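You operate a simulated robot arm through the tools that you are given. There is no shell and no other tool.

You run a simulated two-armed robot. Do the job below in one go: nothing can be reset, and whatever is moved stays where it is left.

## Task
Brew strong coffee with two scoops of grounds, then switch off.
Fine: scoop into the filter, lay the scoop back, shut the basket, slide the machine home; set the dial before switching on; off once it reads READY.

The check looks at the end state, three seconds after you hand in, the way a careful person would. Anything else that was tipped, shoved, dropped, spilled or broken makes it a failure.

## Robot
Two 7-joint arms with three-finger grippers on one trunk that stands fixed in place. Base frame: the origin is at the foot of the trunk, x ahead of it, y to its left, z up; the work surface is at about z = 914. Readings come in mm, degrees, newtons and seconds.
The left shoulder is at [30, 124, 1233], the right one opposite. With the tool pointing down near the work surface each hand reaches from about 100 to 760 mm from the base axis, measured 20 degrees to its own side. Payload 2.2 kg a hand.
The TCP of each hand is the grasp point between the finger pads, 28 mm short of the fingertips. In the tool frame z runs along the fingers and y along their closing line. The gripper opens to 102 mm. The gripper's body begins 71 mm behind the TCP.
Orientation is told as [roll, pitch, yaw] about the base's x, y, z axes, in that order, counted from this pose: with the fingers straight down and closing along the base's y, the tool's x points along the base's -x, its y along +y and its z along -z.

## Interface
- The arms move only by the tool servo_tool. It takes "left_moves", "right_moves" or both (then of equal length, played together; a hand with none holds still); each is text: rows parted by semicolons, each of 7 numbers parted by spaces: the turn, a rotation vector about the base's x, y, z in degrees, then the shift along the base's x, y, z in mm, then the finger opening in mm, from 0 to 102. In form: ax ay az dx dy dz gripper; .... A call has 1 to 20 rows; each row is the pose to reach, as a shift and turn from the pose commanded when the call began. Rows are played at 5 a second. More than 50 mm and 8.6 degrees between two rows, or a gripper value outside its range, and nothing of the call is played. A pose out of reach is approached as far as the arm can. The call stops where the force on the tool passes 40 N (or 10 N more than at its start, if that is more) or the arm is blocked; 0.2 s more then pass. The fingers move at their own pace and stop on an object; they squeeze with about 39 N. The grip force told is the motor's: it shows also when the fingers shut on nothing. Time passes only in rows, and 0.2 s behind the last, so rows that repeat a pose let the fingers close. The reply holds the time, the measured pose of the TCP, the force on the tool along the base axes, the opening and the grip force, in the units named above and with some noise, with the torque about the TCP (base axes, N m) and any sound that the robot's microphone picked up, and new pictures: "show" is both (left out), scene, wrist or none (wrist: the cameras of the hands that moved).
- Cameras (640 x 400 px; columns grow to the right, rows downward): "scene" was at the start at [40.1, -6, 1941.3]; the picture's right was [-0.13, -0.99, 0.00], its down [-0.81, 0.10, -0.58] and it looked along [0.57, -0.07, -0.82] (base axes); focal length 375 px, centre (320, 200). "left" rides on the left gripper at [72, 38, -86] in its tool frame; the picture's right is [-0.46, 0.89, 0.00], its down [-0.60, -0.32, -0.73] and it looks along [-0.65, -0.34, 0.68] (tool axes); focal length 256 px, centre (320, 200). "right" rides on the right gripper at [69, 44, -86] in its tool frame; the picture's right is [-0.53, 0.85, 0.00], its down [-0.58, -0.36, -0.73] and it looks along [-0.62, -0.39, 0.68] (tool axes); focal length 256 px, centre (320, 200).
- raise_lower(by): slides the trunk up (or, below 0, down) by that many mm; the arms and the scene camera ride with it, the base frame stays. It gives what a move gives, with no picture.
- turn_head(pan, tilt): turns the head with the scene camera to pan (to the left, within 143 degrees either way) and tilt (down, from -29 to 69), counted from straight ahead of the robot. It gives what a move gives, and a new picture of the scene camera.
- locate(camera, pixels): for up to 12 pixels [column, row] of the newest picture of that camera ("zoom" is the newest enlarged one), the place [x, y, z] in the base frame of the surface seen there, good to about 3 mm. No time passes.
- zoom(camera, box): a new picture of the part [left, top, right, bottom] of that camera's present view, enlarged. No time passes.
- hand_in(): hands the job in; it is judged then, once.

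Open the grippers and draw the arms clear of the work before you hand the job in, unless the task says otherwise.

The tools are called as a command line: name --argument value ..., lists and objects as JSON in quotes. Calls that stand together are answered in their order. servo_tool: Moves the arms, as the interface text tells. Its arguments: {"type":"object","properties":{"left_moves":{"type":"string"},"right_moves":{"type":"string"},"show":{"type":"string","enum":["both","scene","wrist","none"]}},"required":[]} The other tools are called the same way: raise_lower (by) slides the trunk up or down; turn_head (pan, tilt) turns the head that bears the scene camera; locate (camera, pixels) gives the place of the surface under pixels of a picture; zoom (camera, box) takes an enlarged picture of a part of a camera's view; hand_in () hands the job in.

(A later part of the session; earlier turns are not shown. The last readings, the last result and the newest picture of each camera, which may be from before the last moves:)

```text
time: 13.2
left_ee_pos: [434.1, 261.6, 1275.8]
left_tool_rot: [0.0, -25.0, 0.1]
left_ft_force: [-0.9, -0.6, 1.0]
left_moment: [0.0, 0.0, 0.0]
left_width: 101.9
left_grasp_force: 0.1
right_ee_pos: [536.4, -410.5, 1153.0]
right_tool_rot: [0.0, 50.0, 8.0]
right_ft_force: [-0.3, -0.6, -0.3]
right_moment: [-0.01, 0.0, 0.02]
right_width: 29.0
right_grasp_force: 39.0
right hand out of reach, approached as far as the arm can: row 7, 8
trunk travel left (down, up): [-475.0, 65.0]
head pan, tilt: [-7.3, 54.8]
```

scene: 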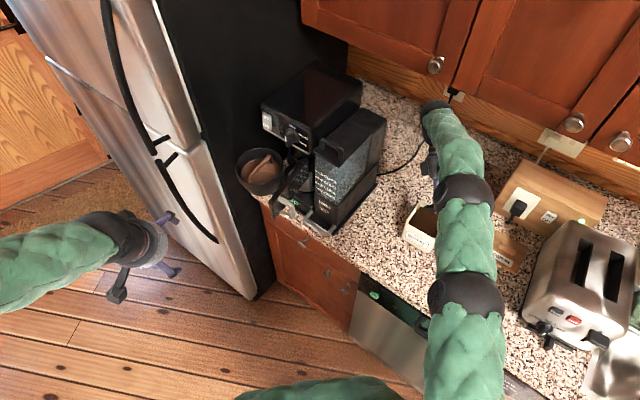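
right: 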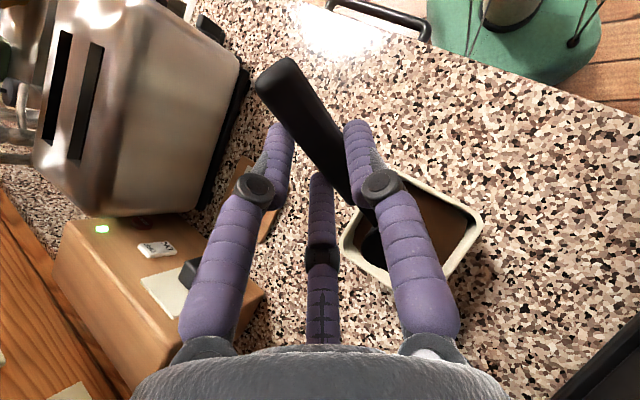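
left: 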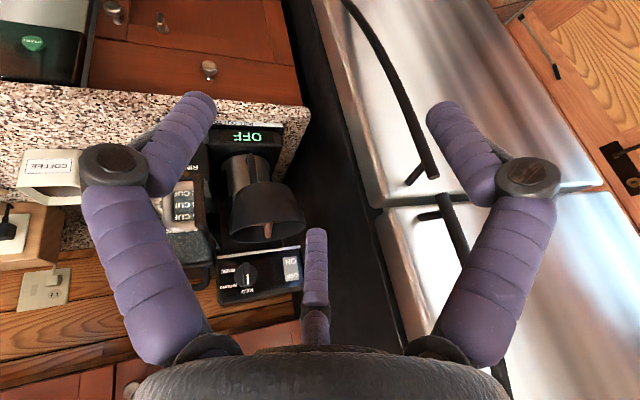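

Pose reported: the hand stopped about 10 mm short at 50° pitch, so this diagonal is at the reach limit. I'll undo the pitch and use the other diagonal (handle on the left of the box, scoop pointing right).

servo_tool --right_moves "0.99 -7.03 0 -9.4 0.2 -2.9 0; 1.98 -14.11 0 -18.1 0.6 -6.9 0; 2.97 -21.19 0 -25.6 1.1 -11.9 0; 3.97 -28.26 0 -32.2 1.7 -17.8 0; 4.96 -35.34 0 -37.2 2.6 -24.3 0; 5.96 -42.42 0 -41.1 3.6 -30.3 0; 6.95 -49.5 0 -43.5 4.8 -36.7 0; 6.95 -49.5 0 -43.5 4.8 -36.7 0" --show "none"

```text
time: 15.0
left_ee_pos: [435.6, 262.2, 1275.1]
left_tool_rot: [0.0, -24.9, 0.1]
left_ft_force: [1.0, 0.2, -0.3]
left_moment: [0.0, 0.01, 0.03]
left_width: 101.8
left_grasp_force: 0.0
right_ee_pos: [494.4, -406.5, 1115.9]
right_tool_rot: [-0.1, 0.0, 8.0]
right_ft_force: [0.1, 0.1, -1.0]
right_moment: [0.02, 0.02, 0.0]
right_width: 28.5
right_grasp_force: 38.5
trunk travel left (down, up): [-475.0, 65.0]
head pan, tilt: [-7.3, 54.8]
```

The scoop is level again at TCP (494,-407,1116). Next I yaw it by -93° while moving the hand to the left of the box, staying well above the rim.

servo_tool --right_moves "0 0 -7.75 6.4 7.1 0 0; 0 0 -15.5 12.8 14.2 0 0; 0 0 -23.25 19.2 21.3 0 0; 0 0 -31 25.6 28.4 0 0; 0 0 -38.75 32 35.5 0 0; 0 0 -46.5 38.4 42.6 0 0; 0 0 -54.25 44.8 49.7 0 0; 0 0 -62 51.2 56.8 0 0; 0 0 -69.75 57.6 63.9 0 0; 0 0 -77.5 64 71 0 0; 0 0 -85.25 70.4 78.1 0 0; 0 0 -93 76.8 85.2 0 0; 0 0 -93 76.8 85.2 0 0" --show "both"

```text
time: 17.8
left_ee_pos: [434.6, 261.8, 1274.6]
left_tool_rot: [0.0, -25.0, 0.1]
left_ft_force: [-0.4, 1.7, -0.8]
left_moment: [0.01, -0.02, 0.0]
left_width: 101.8
left_grasp_force: 0.0
right_ee_pos: [569.7, -320.3, 1116.4]
right_tool_rot: [0.0, -0.2, -85.1]
right_ft_force: [0.5, -0.3, -1.2]
right_moment: [0.01, 0.01, 0.0]
right_width: 29.1
right_grasp_force: 38.9
trunk travel left (down, up): [-475.0, 65.0]
head pan, tilt: [-7.3, 54.8]
```

scene: 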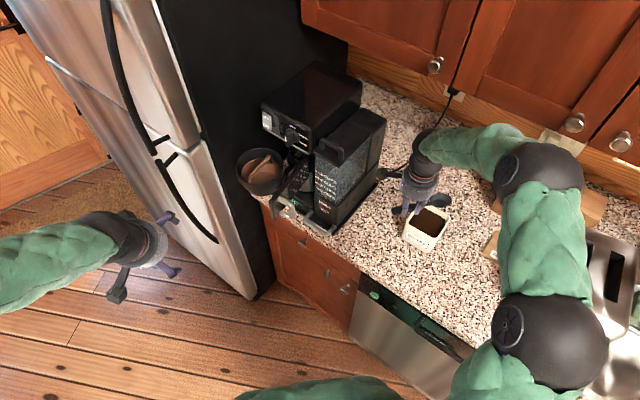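
right: 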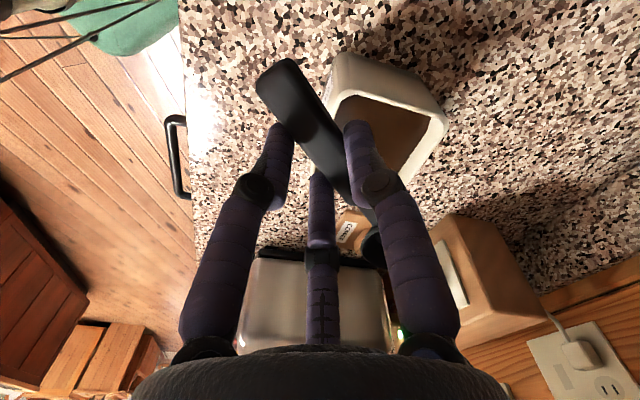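

The hand is now left of the box with the bowl visible at scene (443,199). I zoom and locate the bowl and box rim again.

zoom --camera "scene" --box '[395, 180, 460, 250]'

```text
5.71 times, centred on (428, 215) of scene
```

zoom: 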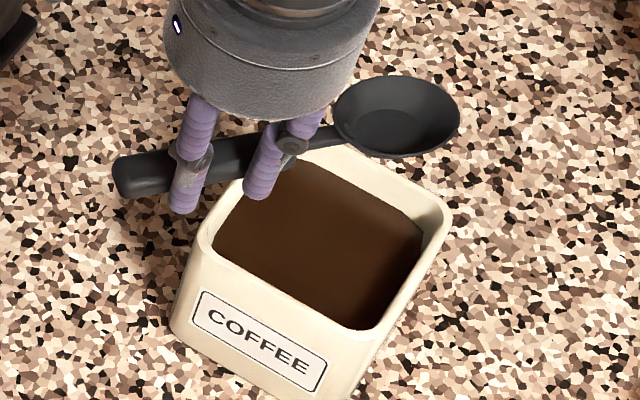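

locate --camera "zoom" --pixels '[[392, 133], [360, 130], [427, 128], [385, 112], [395, 150], [337, 105], [459, 115], [395, 78], [390, 156], [150, 170], [445, 215], [375, 325]]'

locate --camera "zoom" --pixels '[[203, 240], [230, 275], [330, 315], [432, 235], [420, 255], [400, 180], [345, 152], [440, 200], [420, 232], [320, 240], [355, 325], [220, 235]]'

```text
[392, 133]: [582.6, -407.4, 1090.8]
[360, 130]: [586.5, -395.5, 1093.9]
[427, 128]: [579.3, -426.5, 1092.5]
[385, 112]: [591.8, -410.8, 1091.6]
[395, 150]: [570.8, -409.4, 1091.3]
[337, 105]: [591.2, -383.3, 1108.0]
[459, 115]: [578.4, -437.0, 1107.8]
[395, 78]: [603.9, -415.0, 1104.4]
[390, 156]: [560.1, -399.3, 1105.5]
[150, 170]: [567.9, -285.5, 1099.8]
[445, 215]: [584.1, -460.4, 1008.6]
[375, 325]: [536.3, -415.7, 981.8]
```

```text
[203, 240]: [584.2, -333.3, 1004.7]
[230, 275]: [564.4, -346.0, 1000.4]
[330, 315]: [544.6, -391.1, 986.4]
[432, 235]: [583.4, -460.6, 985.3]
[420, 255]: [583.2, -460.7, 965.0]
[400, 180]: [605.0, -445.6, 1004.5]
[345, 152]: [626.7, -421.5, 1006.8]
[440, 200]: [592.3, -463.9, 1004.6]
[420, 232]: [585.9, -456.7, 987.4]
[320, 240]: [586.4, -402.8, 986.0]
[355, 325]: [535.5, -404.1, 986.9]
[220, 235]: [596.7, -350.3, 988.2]
```

The bowl is at (583,-409,1106) and the box centre at (588,-403), so I pitch the bowl down to 50° about the box centre while lowering 30 mm, still above the grounds.

servo_tool --right_moves "7.12 0.62 0 1.0 -2.3 6.9 0; 14.24 1.24 0 2.1 -5.9 13.4 0; 21.36 1.87 0 3.4 -10.9 19.5 0; 28.49 2.49 0 4.6 -17.2 24.8 0; 35.61 3.11 0 6.1 -24.6 29.4 0; 42.73 3.73 0 7.6 -33 33 0; 49.8 4.35 0 9.2 -42.2 35.6 0; 49.8 4.35 0 9.2 -42.2 35.6 0" --show "both"

```text
time: 19.6
left_ee_pos: [435.1, 262.8, 1274.1]
left_tool_rot: [0.0, -25.0, -0.1]
left_ft_force: [-0.4, 0.9, -0.4]
left_moment: [0.0, 0.02, -0.01]
left_width: 102.2
left_grasp_force: 0.0
right_ee_pos: [579.0, -362.8, 1153.2]
right_tool_rot: [0.1, 50.1, -84.9]
right_ft_force: [-0.8, -0.5, -1.0]
right_moment: [-0.01, -0.01, -0.03]
right_width: 29.1
right_grasp_force: 38.8
trunk travel left (down, up): [-475.0, 65.0]
head pan, tilt: [-7.3, 54.8]
```

scene: 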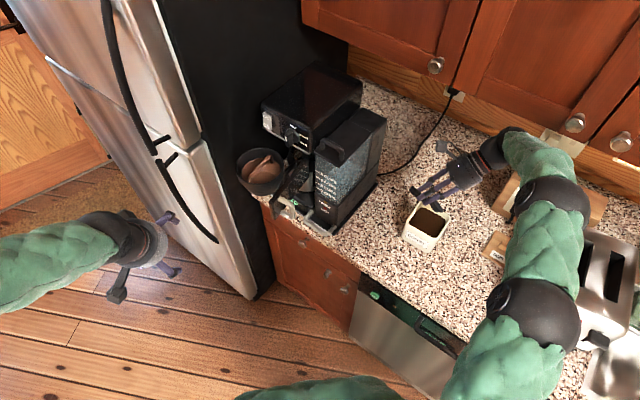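
right: 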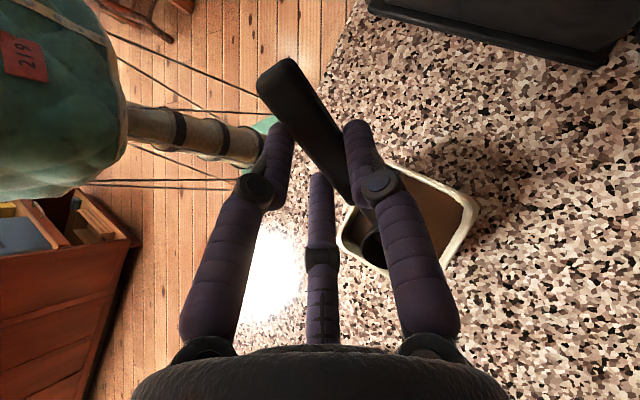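

The pose was reached without a reach warning. I zoom in to check the tilted bowl against the box opening.

zoom --camera "scene" --box '[395, 170, 475, 255]'

zoom --camera "right" --box '[240, 130, 500, 300]'

```text
4.71 times, centred on (435, 212) of scene
```

zoom: 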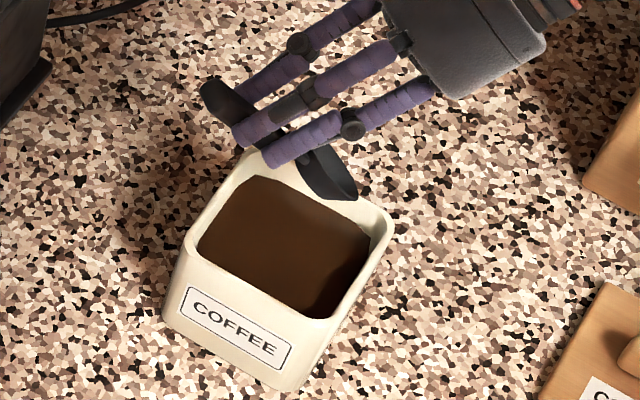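

```text
2.35 times, centred on (370, 215) of right
```

zoom: 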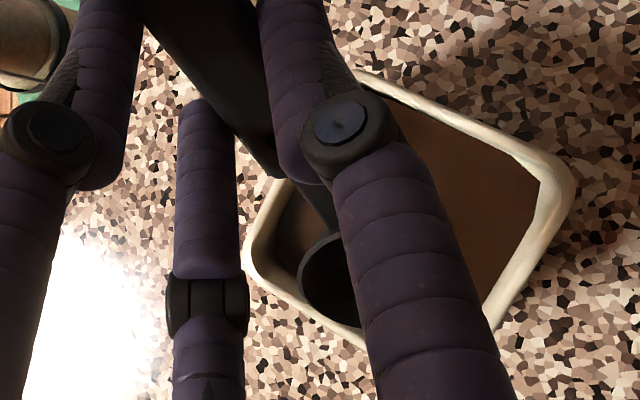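

I locate the bowl's visible edges in the scene view to confirm its centre.

zoom --camera "scene" --box '[415, 185, 455, 220]'

```text
11.43 times, centred on (435, 202) of scene
```

zoom: 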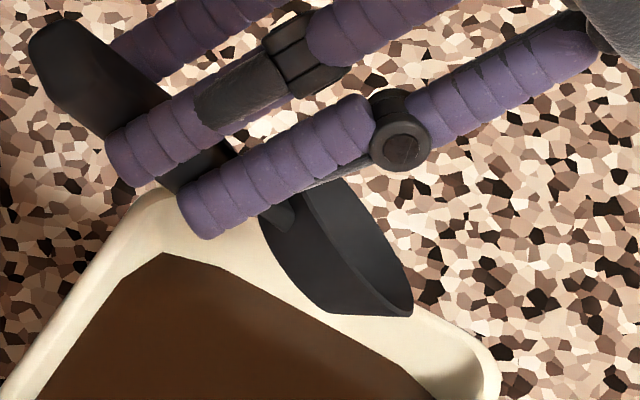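

locate --camera "zoom" --pixels '[[408, 310], [405, 280], [385, 225], [335, 190], [365, 270], [320, 305], [275, 235], [380, 312], [345, 210], [100, 80], [60, 60], [340, 250]]'

```text
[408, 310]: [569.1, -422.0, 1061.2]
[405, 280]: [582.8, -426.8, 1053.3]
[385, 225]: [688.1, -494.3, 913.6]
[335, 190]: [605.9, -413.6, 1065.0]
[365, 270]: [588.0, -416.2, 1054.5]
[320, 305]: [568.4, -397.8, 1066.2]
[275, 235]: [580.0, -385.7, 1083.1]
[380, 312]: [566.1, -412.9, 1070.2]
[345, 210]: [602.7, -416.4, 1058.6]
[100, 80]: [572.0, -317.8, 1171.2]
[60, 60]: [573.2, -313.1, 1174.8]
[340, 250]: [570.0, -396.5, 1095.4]
```

The bowl centre is at about (588,-411,1075), as planned. I lower it straight into the grounds until its centre is near z 974, watching the force.

servo_tool --right_moves "0 0 0 0 0 -25 0; 0 0 0 0 0 -50 0; 0 0 0 0 0 -68 0; 0 0 0 0 0 -80 0; 0 0 0 0 0 -91 0; 0 0 0 0 0 -101 0; 0 0 0 0 0 -101 0" --show "both"

```text
time: 21.2
left_ee_pos: [435.0, 261.0, 1274.6]
left_tool_rot: [0.0, -25.1, 0.1]
left_ft_force: [1.0, 0.0, 0.3]
left_moment: [0.03, 0.0, 0.02]
left_width: 101.8
left_grasp_force: 0.0
right_ee_pos: [580.1, -363.4, 1051.1]
right_tool_rot: [0.0, 49.9, -84.9]
right_ft_force: [0.2, -0.2, -0.1]
right_moment: [-0.01, -0.03, -0.02]
right_width: 28.8
right_grasp_force: 39.1
trunk travel left (down, up): [-475.0, 65.0]
head pan, tilt: [-7.3, 54.8]
```

scene: 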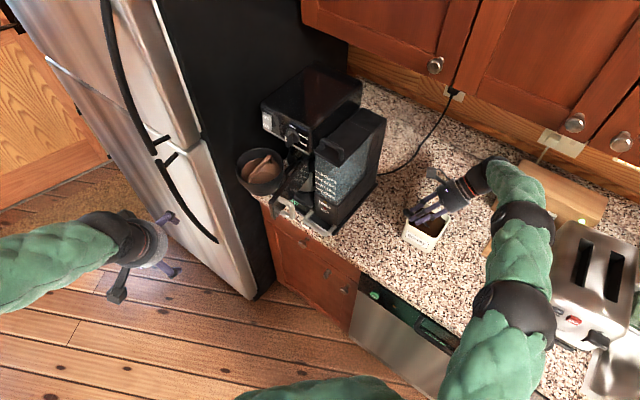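
right: 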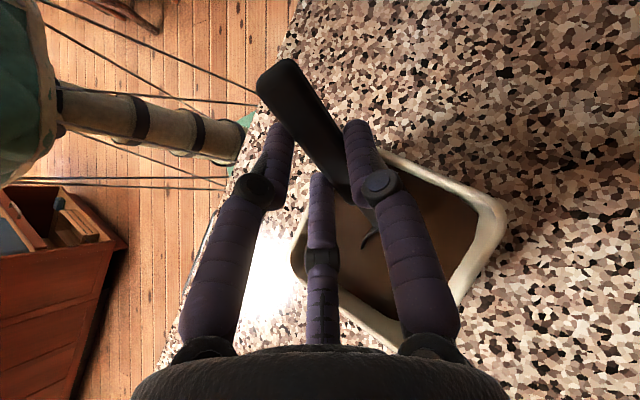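

No resistance: the bowl is in the grounds. Now I scoop by levelling it gradually while lifting so the handle clears the rim.

servo_tool --right_moves "-6.97 -0.61 0 -0.6 6.9 1.3 0; -13.94 -1.22 0 -1.1 12.9 1.6 0; -20.92 -1.83 0 -1.7 19.8 1.0 0; -27.89 -2.44 0 -2.3 25.8 -0.4 0; -34.86 -3.05 0 -2.7 30.5 -3.5 0; -41.83 -3.65 0 -3.0 33.9 -7.1 0; -49.8 -4.35 0 -3.2 36.3 -8.6 0; -49.8 -4.35 0 -3.2 36.3 5 0; -49.8 -4.35 0 -3.2 36.3 30 0; -49.8 -4.35 0 -3.2 36.3 30 0" --show "both"

zoom --camera "scene" --box '[395, 180, 475, 250]'

```text
time: 23.4
left_ee_pos: [434.7, 261.9, 1274.9]
left_tool_rot: [0.0, -25.0, 0.0]
left_ft_force: [0.7, -0.7, 0.0]
left_moment: [-0.04, 0.04, -0.02]
left_width: 102.0
left_grasp_force: 0.1
right_ee_pos: [576.5, -327.4, 1081.5]
right_tool_rot: [0.1, 0.0, -85.0]
right_ft_force: [0.7, -0.2, -0.4]
right_moment: [0.03, 0.03, 0.02]
right_width: 28.9
right_grasp_force: 38.3
trunk travel left (down, up): [-475.0, 65.0]
head pan, tilt: [-7.3, 54.8]
```

scene: 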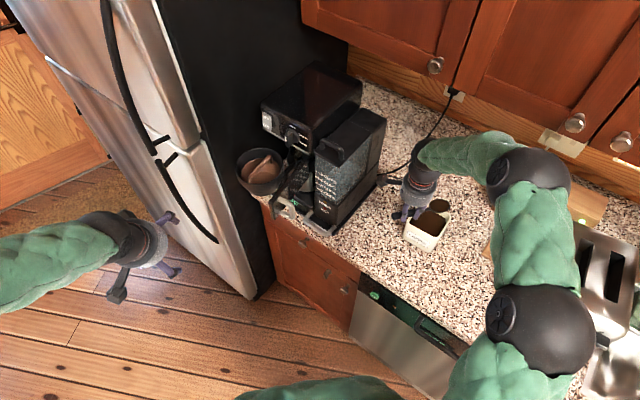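
right: 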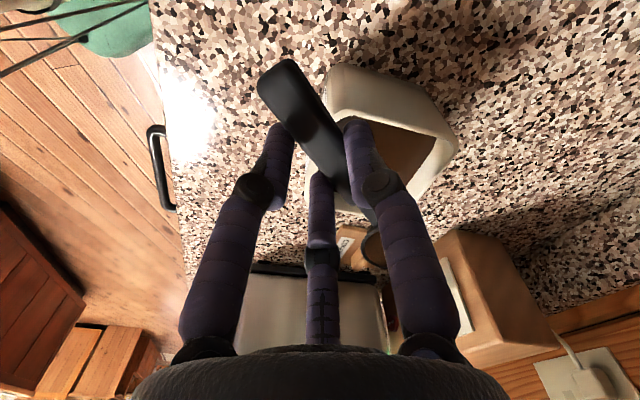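

```text
5.71 times, centred on (435, 215) of scene
```

zoom: 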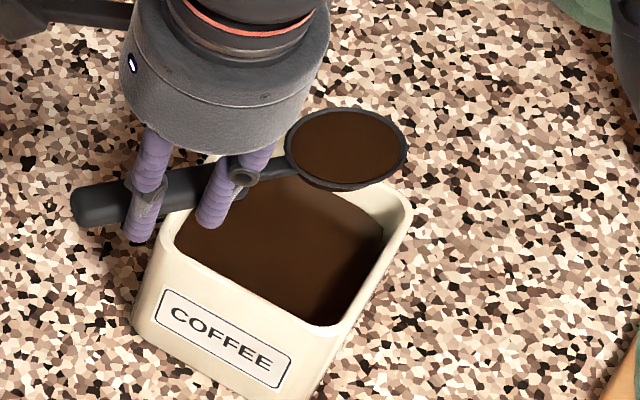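

The scoop is brim-full with grounds, level at TCP (576,-327,1081). I raise the trunk 65 mm to give reach over the basket.

raise_lower --by 65

```text
time: 24.4
left_ee_pos: [436.2, 261.7, 1338.8]
left_tool_rot: [0.0, -25.0, 0.0]
left_ft_force: [0.1, 0.1, 0.1]
left_moment: [-0.03, -0.01, -0.02]
left_width: 102.1
left_grasp_force: 0.1
right_ee_pos: [574.8, -327.7, 1146.2]
right_tool_rot: [0.0, -0.1, -84.9]
right_ft_force: [-0.1, 0.2, 0.5]
right_moment: [-0.01, -0.01, -0.01]
right_width: 28.9
right_grasp_force: 39.0
trunk travel left (down, up): [-540.0, 0.0]
head pan, tilt: [-7.3, 54.8]
```

The trunk is up and the scoop level. I lift to z 1300 while drawing back to x 500, then travel left along x=500, clear of tank and door.

servo_tool --right_moves "0 0 0 -12 0 26 0; 0 0 0 -25 0 52 0; 0 0 0 -38 0 78 0; 0 0 0 -50 0 104 0; 0 0 0 -63 0 130 0; 0 0 0 -75 0 154 0; 0 0 2 -75 28 154 0; 0 0 4 -75 58 154 0; 0 0 6 -75 88 154 0; 0 0 8 -75 118 154 0; 0 0 10 -75 148 154 0; 0 0 12 -75 178 154 0; 0 0 14 -75 208 154 0; 0 0 16 -75 238 154 0; 0 0 18 -75 268 154 0; 0 0 20 -75 298 154 0; 0 0 22 -75 328 154 0; 0 0 22 -75 328 154 0" --show "both"

```text
time: 28.2
left_ee_pos: [434.8, 261.7, 1338.8]
left_tool_rot: [0.1, -24.9, 0.0]
left_ft_force: [0.2, -0.7, -0.5]
left_moment: [0.02, -0.02, -0.01]
left_width: 102.0
left_grasp_force: 0.0
right_ee_pos: [499.8, -0.7, 1299.4]
right_tool_rot: [0.0, 0.0, -62.9]
right_ft_force: [0.1, -1.0, -0.7]
right_moment: [0.0, 0.02, 0.0]
right_width: 29.2
right_grasp_force: 39.3
trunk travel left (down, up): [-540.0, 0.0]
head pan, tilt: [-7.3, 54.8]
```

scene: 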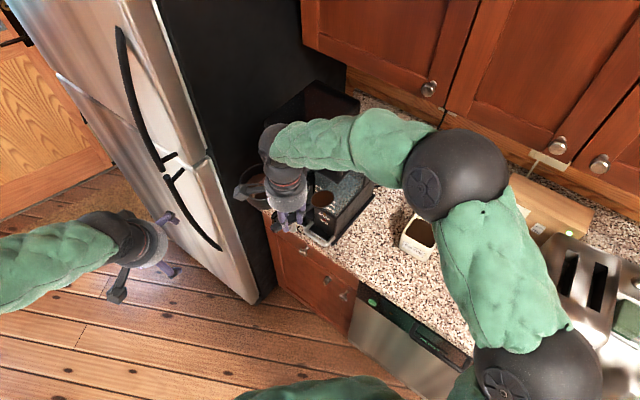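
right: 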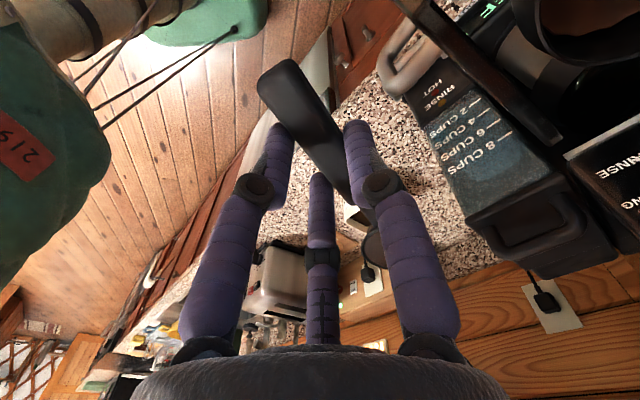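

The scoop still carries its grounds (brown disc at scene (322,199)). I move on to bring the bowl over the filter, keeping it level.

servo_tool --right_moves "0 0 0.7 10 22 0 0; 0 0 1.4 24 41 0 0; 0 0 2.1 40 59 0 0; 0 0 2.8 57 77 0 0; 0 0 3.5 74 95 0 0; 0 0 4.2 91 113 -4 0; 0 0 4.9 108 131 -9 0; 0 0 4.9 124 148.5 -14 0; 0 0 4.9 124 148.5 -14 0" --show "both"

zoom --camera "scene" --box '[220, 120, 330, 220]'

zoom --camera "left" --box '[150, 100, 330, 260]'

```text
time: 30.2
left_ee_pos: [434.3, 260.4, 1339.2]
left_tool_rot: [0.0, -25.0, 0.0]
left_ft_force: [0.2, 0.5, -1.0]
left_moment: [0.05, -0.01, 0.02]
left_width: 102.2
left_grasp_force: 0.1
right_ee_pos: [624.5, 148.9, 1288.6]
right_tool_rot: [0.1, 0.0, -58.0]
right_ft_force: [0.9, 0.5, 0.0]
right_moment: [0.01, 0.04, -0.01]
right_width: 29.0
right_grasp_force: 39.1
trunk travel left (down, up): [-540.0, 0.0]
head pan, tilt: [-7.3, 54.8]
```

scene: 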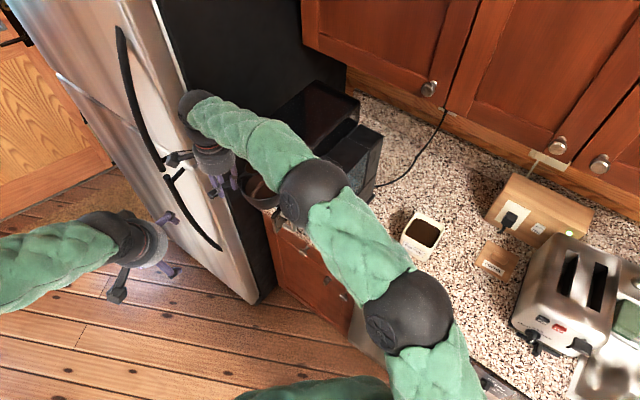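
right: 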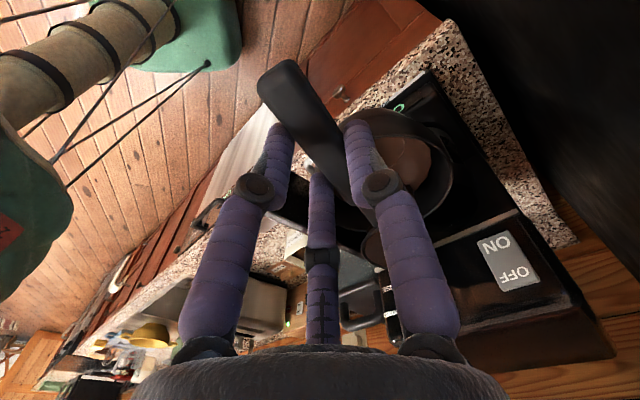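

```text
4.00 times, centred on (275, 170) of scene
```

zoom: 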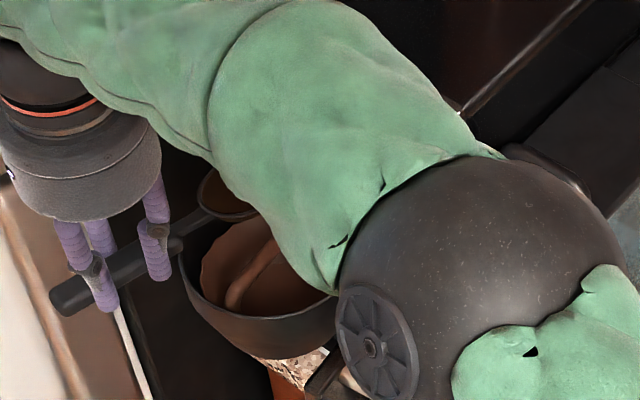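

```text
2.50 times, centred on (240, 180) of left
```

zoom: 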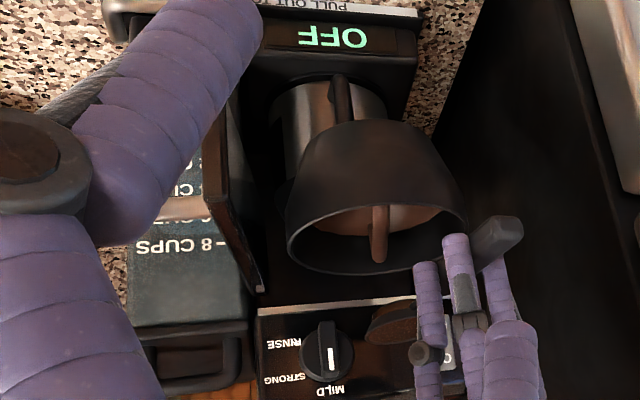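

The bowl is visible in the left view at zoom (395,335). I locate bowl, basket rim and filter in the left camera.

zoom --camera "left" --box '[240, 170, 320, 260]'

```text
4.44 times, centred on (280, 215) of left
```

zoom: 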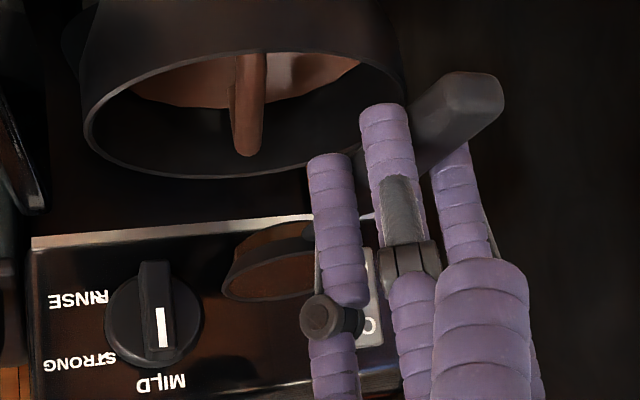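

locate --camera "zoom" --pixels '[[270, 265], [228, 285], [300, 232], [300, 290], [265, 245], [88, 120], [230, 55], [280, 170], [385, 90], [400, 70], [245, 60], [248, 145]]'

locate --camera "zoom" --pixels '[[150, 165], [200, 176], [330, 155], [110, 85], [160, 65], [320, 55], [470, 95], [160, 320], [160, 270], [372, 320], [200, 350], [130, 300]]'

```text
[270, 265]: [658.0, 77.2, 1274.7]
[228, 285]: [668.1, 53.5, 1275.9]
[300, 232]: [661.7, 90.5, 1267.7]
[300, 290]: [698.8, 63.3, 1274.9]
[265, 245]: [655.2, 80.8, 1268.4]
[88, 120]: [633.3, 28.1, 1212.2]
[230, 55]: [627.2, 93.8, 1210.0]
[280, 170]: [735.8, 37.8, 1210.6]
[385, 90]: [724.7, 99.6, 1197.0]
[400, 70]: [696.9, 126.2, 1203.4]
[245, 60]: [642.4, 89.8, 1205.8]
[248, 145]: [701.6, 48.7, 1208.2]
```

```text
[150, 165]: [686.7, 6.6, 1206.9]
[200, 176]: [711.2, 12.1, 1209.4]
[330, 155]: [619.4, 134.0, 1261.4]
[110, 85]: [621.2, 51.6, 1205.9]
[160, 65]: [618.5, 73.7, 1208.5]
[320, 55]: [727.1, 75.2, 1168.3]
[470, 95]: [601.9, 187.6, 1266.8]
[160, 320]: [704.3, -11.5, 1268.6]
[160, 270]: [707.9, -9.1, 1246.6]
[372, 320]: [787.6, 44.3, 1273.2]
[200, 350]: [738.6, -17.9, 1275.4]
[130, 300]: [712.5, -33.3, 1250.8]
```

The bowl sits at (678,75,1277) over the filter, whose centre by circle fit is (680,66). I roll the scoop about its handle to 100° with a slight yaw, keeping the bowl over the filter and the hand clear of the door.

servo_tool --right_moves "3.79 -6.06 0 1 -2.2 -2 0; 7.58 -12.13 0 2.2 -4.1 -4 0; 11.2 -18.3 -0.99 5 -4.8 -6 0; 14.7 -24.5 -1.96 7.7 -5.5 -8 0; 18.2 -30.8 -2.9 8.5 -4.8 -10 0; 21.5 -37.2 -3.8 9.4 -4.2 -12 0; 24.7 -43.6 -4.7 10.5 -3.4 -14 0; 27.7 -50 -5.5 11.8 -2.4 -16 0; 30.7 -56.6 -6.25 13.1 -1.6 -18 0; 33.6 -63.2 -6.9 14.7 -0.6 -20 0; 36.3 -69.8 -7.5 16.5 0.5 -22 0; 39 -76.5 -8.05 18.6 1.5 -23 0; 41.5 -83.3 -8.5 20.9 2.6 -24 0; 44 -90.1 -8.8 23.1 3.7 -25 0; 44 -90.1 -8.8 23.1 3.7 -25 0; 44 -90.1 -8.8 23.1 3.7 -25 0" --show "both"

zoom --camera "scene" --box '[210, 120, 330, 220]'

zoom --camera "left" --box '[200, 120, 360, 260]'

```text
time: 33.6
left_ee_pos: [434.5, 261.4, 1337.9]
left_tool_rot: [0.0, -25.0, 0.0]
left_ft_force: [0.7, -0.3, 0.6]
left_moment: [-0.01, -0.01, 0.0]
left_width: 101.9
left_grasp_force: 0.0
right_ee_pos: [686.3, 168.4, 1287.4]
right_tool_rot: [62.2, 0.0, -64.6]
right_ft_force: [-0.2, -0.5, -0.2]
right_moment: [-0.01, 0.06, 0.0]
right_width: 28.9
right_grasp_force: 38.7
right hand out of reach, approached as far as the arm can: row 8, 9, 10, 11, 12, 13, 14, 15, 16
trunk travel left (down, up): [-540.0, 0.0]
head pan, tilt: [-7.3, 54.8]
```

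scene: 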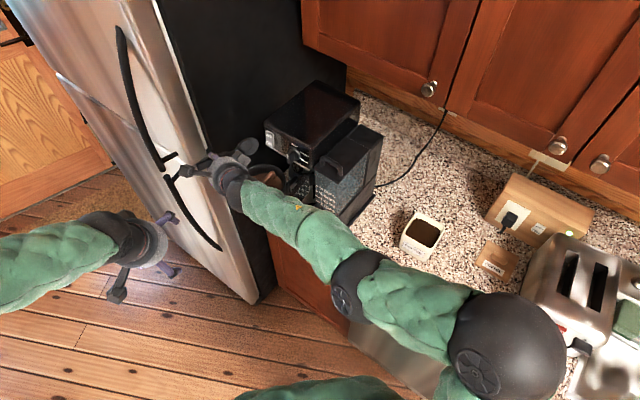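
right: 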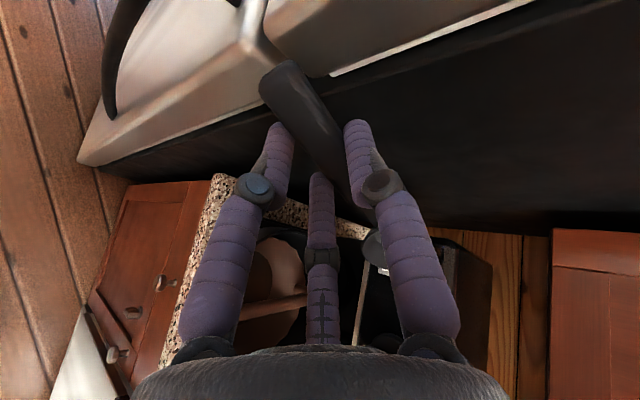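

```text
4.00 times, centred on (270, 170) of scene
```

zoom: 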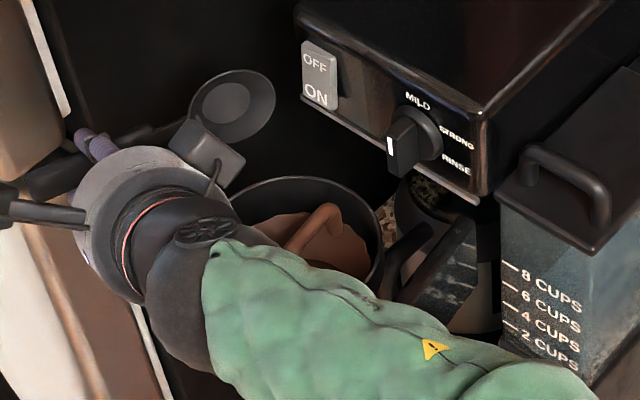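

```text
2.86 times, centred on (280, 190) of left
```

zoom: 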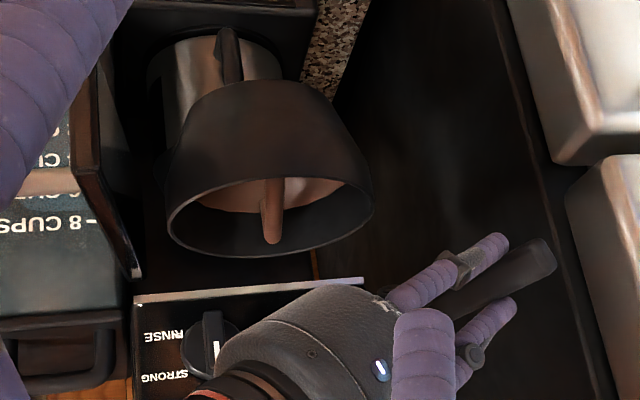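

The arm hit its reach limit at about 57° and drifted while the scoop emptied; I need to see where the grounds went. I zoom on the filter from the right camera and around the basket.

zoom --camera "right" --box '[200, 200, 400, 350]'

zoom --camera "scene" --box '[240, 140, 310, 200]'

zoom --camera "scene" --box '[230, 135, 280, 175]'

```text
2.67 times, centred on (300, 275) of right
```

zoom: 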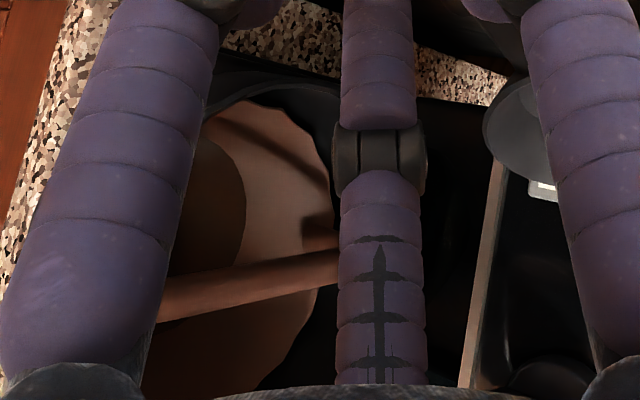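

```text
6.67 times, centred on (275, 170) of scene
```

zoom: 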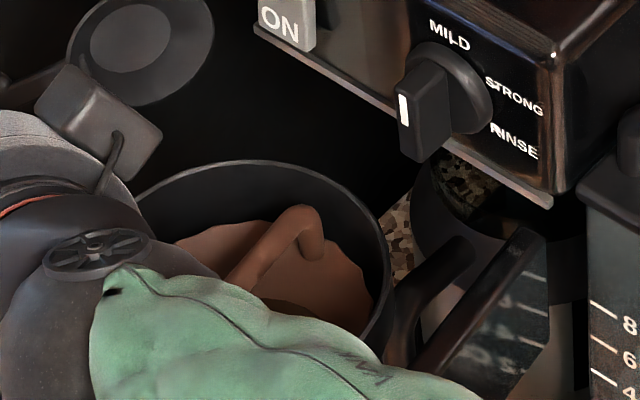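

```text
10.00 times, centred on (255, 155) of scene
```

zoom: 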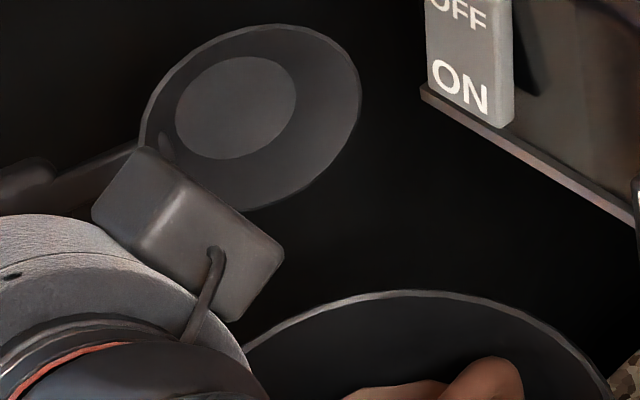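

The filter now shows a darker disc, but I need a clear view. Before moving I check how close the fridge is to the hand.

locate --camera "right" --pixels '[[285, 70], [300, 65], [340, 90], [250, 60], [262, 85], [230, 60], [420, 60], [380, 60], [265, 255], [275, 275], [290, 300], [345, 300]]'

locate --camera "scene" --pixels '[[200, 100], [215, 150], [225, 120], [210, 175], [186, 158], [244, 147], [250, 155], [262, 178], [275, 172], [255, 172], [240, 100], [205, 210]]'

```text
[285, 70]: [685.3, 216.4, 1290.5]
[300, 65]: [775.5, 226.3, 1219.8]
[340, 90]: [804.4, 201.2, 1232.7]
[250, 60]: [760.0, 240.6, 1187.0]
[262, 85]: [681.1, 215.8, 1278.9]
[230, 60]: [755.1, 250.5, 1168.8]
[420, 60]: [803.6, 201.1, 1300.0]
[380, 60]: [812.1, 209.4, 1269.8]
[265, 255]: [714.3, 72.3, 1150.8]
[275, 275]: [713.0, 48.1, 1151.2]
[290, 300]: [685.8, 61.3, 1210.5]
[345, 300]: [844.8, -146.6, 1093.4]
```

```text
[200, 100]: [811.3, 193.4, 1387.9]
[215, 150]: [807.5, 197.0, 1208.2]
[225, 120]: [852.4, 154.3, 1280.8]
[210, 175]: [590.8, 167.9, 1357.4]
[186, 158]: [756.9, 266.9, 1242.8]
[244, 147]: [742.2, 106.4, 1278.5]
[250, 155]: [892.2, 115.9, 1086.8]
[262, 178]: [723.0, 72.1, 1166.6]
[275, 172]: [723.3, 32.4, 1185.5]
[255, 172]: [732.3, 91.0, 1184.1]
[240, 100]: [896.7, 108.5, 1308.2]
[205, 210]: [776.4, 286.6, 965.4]
```

The fridge side is over 70 mm away from the handle end. I roll the empty scoop back upright while drawing back and up, to free the view of the filter.

servo_tool --right_moves "-3.3 7 0 -10 -4 5 0; -6.7 14 0 -20 -8 10 0; -10 21 0 -30 -11 14 0; -13.3 28 0 -40 -15 18 0; -16.6 35 0 -50 -19 20 0; -20 42 0 -60 -23 22 0; -23.3 49 0 -70 -26 24 0; -26.6 56 0 -80 -30 25 0; -26.6 56 0 -80 -30 25 0" --show "both"

```text
time: 35.6
left_ee_pos: [434.1, 261.8, 1338.4]
left_tool_rot: [0.0, -25.0, 0.0]
left_ft_force: [-0.2, 0.3, 0.4]
left_moment: [0.03, -0.01, 0.03]
left_width: 101.9
left_grasp_force: 0.1
right_ee_pos: [604.3, 139.2, 1311.7]
right_tool_rot: [0.2, 0.0, -64.4]
right_ft_force: [-0.2, 0.1, -0.2]
right_moment: [0.01, 0.02, 0.03]
right_width: 29.3
right_grasp_force: 38.8
trunk travel left (down, up): [-540.0, 0.0]
head pan, tilt: [-7.3, 54.8]
```

scene: 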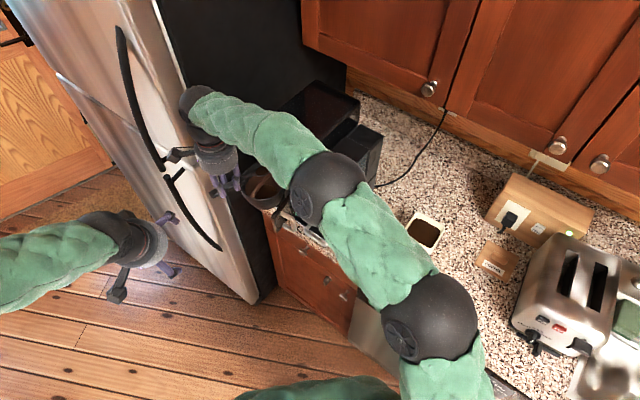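
right: 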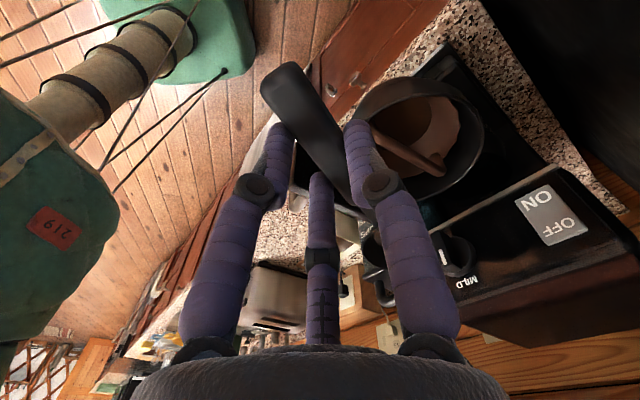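

The right camera now sees into the filter at (415,140). I zoom there and at the counter below for any spilled grounds.

zoom --camera "right" --box '[340, 50, 500, 220]'

zoom --camera "right" --box '[430, 0, 640, 220]'

zoom --camera "scene" --box '[230, 150, 310, 220]'

zoom --camera "left" --box '[200, 90, 360, 240]'

```text
2.35 times, centred on (420, 135) of right
```

zoom: 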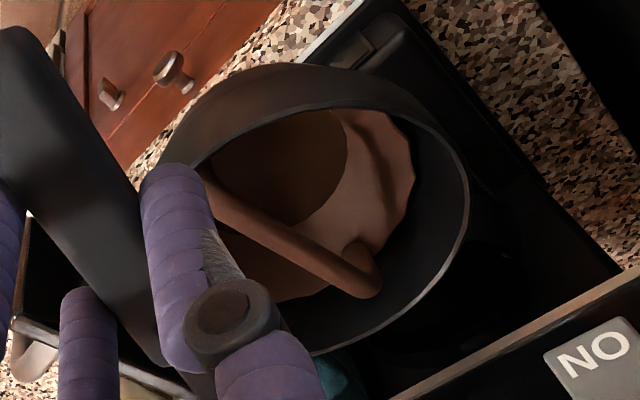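

```text
1.82 times, centred on (535, 110) of right
```

zoom: 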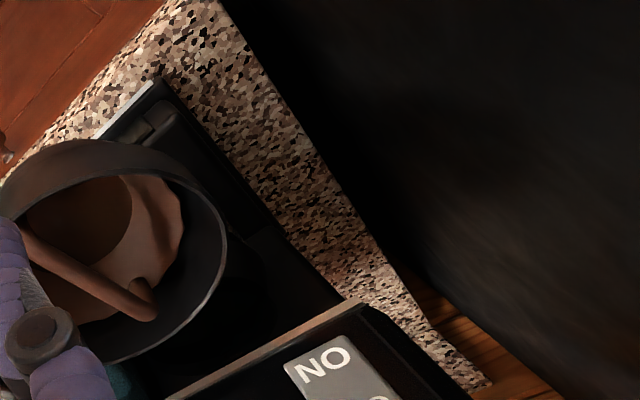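

```text
5.71 times, centred on (270, 185) of scene
```

zoom: 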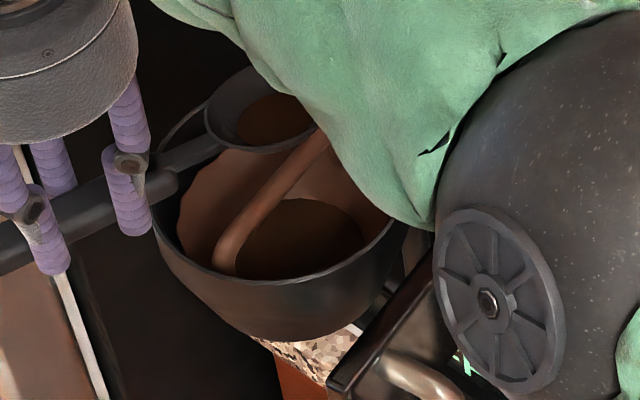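

```text
2.67 times, centred on (280, 165) of left
```

zoom: 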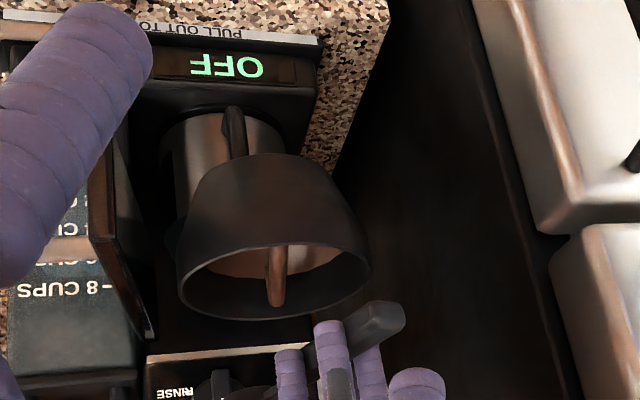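

The filter holds a dark layer of grounds, and the scoop still has some left in its bottom. I measure both levels and check the bowl more closely.

zoom --camera "scene" --box '[250, 155, 290, 185]'

locate --camera "zoom" --pixels '[[370, 110], [340, 90], [290, 110], [320, 170], [400, 60], [450, 130], [250, 300], [330, 380], [360, 250]]'

locate --camera "right" --pixels '[[400, 110], [410, 125], [390, 120], [430, 110], [445, 130], [420, 140], [415, 105], [400, 100], [455, 120], [470, 140], [460, 90], [425, 95]]'

```text
13.33 times, centred on (270, 170) of scene
```

zoom: 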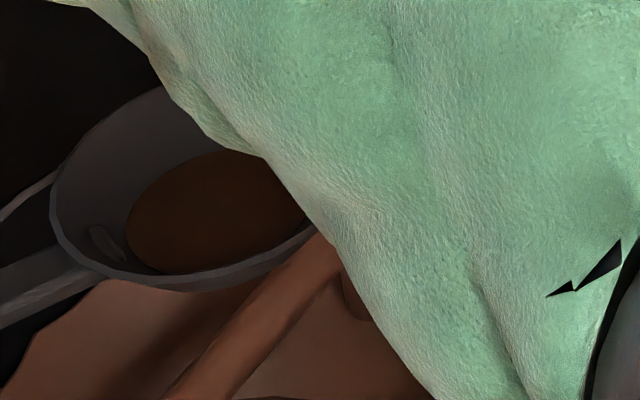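

```text
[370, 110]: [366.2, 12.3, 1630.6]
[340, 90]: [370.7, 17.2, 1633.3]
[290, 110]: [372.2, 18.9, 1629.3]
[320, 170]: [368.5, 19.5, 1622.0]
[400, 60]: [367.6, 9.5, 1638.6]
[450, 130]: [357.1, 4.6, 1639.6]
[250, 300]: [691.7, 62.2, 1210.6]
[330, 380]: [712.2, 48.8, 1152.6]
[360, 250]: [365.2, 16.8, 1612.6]
```

```text
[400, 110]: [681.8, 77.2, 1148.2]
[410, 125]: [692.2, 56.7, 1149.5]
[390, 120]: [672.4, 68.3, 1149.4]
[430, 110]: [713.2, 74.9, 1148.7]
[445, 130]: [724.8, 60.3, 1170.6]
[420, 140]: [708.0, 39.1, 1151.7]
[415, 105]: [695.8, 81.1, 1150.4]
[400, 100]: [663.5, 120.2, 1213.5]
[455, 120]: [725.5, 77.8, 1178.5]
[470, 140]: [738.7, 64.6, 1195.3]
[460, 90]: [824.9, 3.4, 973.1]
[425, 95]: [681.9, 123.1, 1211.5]
```

About 4-5 mm of grounds lie in the filter and a small rest remains in the scoop. To plan a full tip-over I measure the arm's joints' positions in the scene view.

locate --camera "scene" --pixels '[[430, 318], [400, 340], [380, 265], [327, 190], [310, 210], [260, 135], [195, 105], [205, 140], [215, 155], [440, 370], [345, 215], [220, 115]]'

```text
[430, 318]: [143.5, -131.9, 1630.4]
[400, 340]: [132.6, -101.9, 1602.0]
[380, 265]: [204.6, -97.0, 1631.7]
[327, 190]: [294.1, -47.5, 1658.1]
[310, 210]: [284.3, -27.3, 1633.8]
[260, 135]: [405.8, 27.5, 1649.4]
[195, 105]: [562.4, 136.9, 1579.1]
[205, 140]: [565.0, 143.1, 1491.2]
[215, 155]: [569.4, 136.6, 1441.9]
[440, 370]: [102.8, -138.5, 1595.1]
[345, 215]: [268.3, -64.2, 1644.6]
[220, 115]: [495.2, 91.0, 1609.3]
```

The forearm geometry suggests the wrist ran out of bend, so I'll tip with the fingers swung toward the right-front instead. First I move the left hand well out of the way to the left.

servo_tool --left_moves "0 0 0 -10 42 0 102; 0 0 0 -20 85 0 102; 0 0 0 -30 128 0 102; 0 0 0 -40 170 0 102; 0 0 0 -40 170 0 102" --show "wrist"

```text
time: 36.8
left_ee_pos: [394.9, 431.2, 1340.1]
left_tool_rot: [0.0, -25.0, 0.0]
left_ft_force: [-0.6, -1.1, -0.1]
left_moment: [-0.02, -0.01, 0.02]
left_width: 102.1
left_grasp_force: 0.1
right_ee_pos: [604.8, 139.0, 1312.7]
right_tool_rot: [0.2, 0.0, -64.7]
right_ft_force: [0.0, -0.5, 0.1]
right_moment: [0.03, 0.01, 0.02]
right_width: 29.1
right_grasp_force: 39.1
trunk travel left (down, up): [-540.0, 0.0]
head pan, tilt: [-7.3, 54.8]
```

left: 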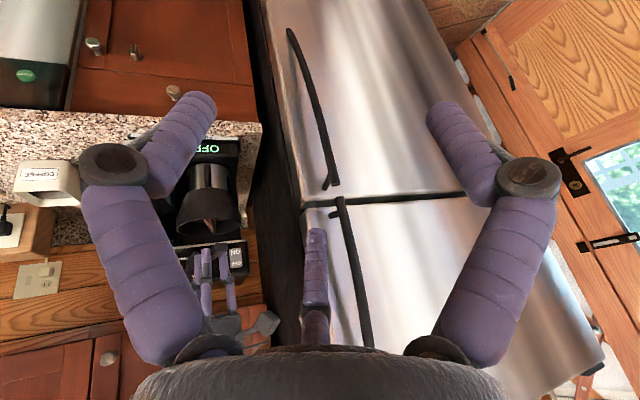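

The left hand is clear. Now I swing the nearly empty scoop to yaw -110° and 50° roll with the bowl held over the filter, testing reach.

servo_tool --right_moves "2.18 -5.12 -5.07 10.8 3 -4 0; 3.9 -10.4 -10.07 22.2 7.8 -8 0; 5.18 -15.9 -15.1 35.1 12.2 -12 0; 5.93 -21.5 -20 49.3 16.1 -16 0; 6.25 -27.3 -24.9 63.6 19.5 -20 0; 6.08 -33.1 -29.5 74 20.1 -25 0; 5.4 -39.1 -34.1 81.8 20.2 -29 0; 4.18 -45.1 -38.5 89.5 19.6 -33 0; 2.5 -51.2 -42.6 97 18.3 -37 0; 2.5 -51.2 -42.6 97 18.3 -37 0" --show "both"

```text
time: 39.0
left_ee_pos: [395.4, 431.3, 1339.5]
left_tool_rot: [0.0, -25.0, 0.0]
left_ft_force: [-0.1, -0.2, 1.0]
left_moment: [-0.01, 0.03, 0.0]
left_width: 102.3
left_grasp_force: 0.0
right_ee_pos: [719.7, 159.5, 1288.1]
right_tool_rot: [49.5, -0.6, -110.0]
right_ft_force: [-0.1, 0.1, -0.6]
right_moment: [0.0, -0.01, 0.03]
right_width: 29.0
right_grasp_force: 39.5
right hand out of reach, approached as far as the arm can: row 9, 10
trunk travel left (down, up): [-540.0, 0.0]
head pan, tilt: [-7.3, 54.8]
```

scene: 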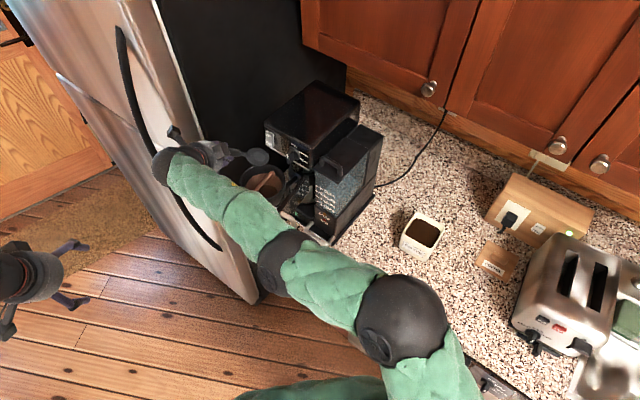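
right: 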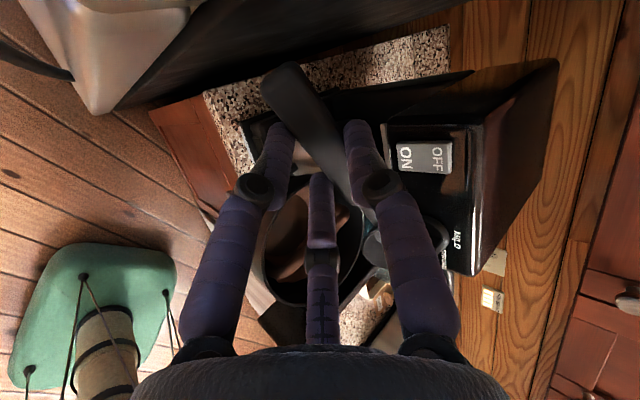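

The hand again stopped at about 50° roll, so the limit depends on roll rather than yaw. I measure the arm posture (balls at (283,262), (400,318), wrist (175,165)) to understand it.

locate --camera "scene" --pixels '[[283, 262], [400, 318], [172, 165], [230, 210], [200, 185], [340, 285], [440, 375], [205, 152], [258, 157], [262, 182], [270, 190], [255, 175]]'

zoom --camera "scene" --box '[140, 110, 320, 230]'

```text
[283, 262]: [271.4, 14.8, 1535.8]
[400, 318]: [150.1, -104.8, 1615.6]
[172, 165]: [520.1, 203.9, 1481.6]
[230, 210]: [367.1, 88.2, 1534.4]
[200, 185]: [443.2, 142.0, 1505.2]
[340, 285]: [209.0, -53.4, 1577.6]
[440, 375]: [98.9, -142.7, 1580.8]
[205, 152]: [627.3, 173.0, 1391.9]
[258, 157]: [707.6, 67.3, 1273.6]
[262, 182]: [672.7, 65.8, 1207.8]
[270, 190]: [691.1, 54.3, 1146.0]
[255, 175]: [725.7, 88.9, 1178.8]
```

```text
3.33 times, centred on (230, 170) of scene
```

zoom: 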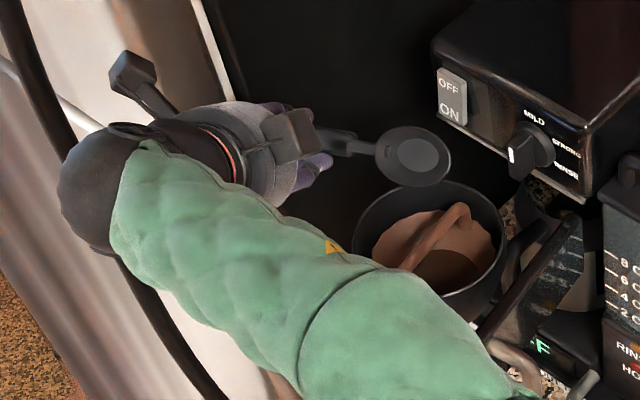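

I zoom tightly on the tilted bowl to see whether grounds remain in it.

zoom --camera "scene" --box '[240, 140, 280, 170]'

zoom --camera "scene" --box '[245, 155, 300, 200]'

```text
13.33 times, centred on (260, 155) of scene
```

zoom: 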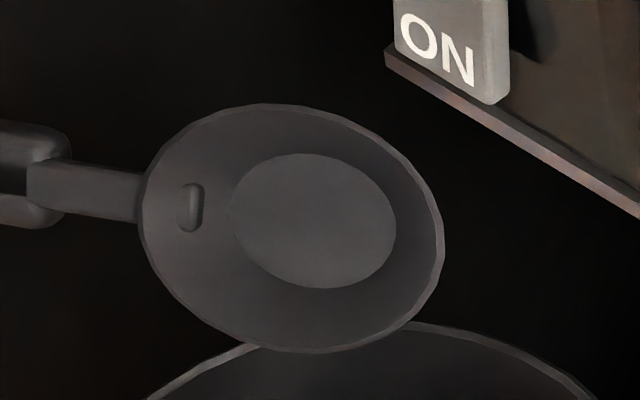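

```text
8.89 times, centred on (272, 178) of scene
```

zoom: 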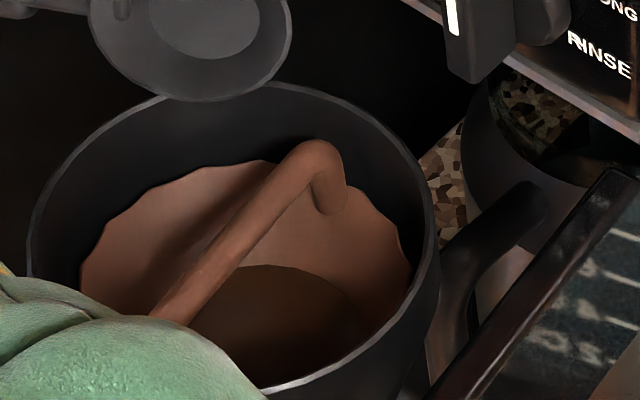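

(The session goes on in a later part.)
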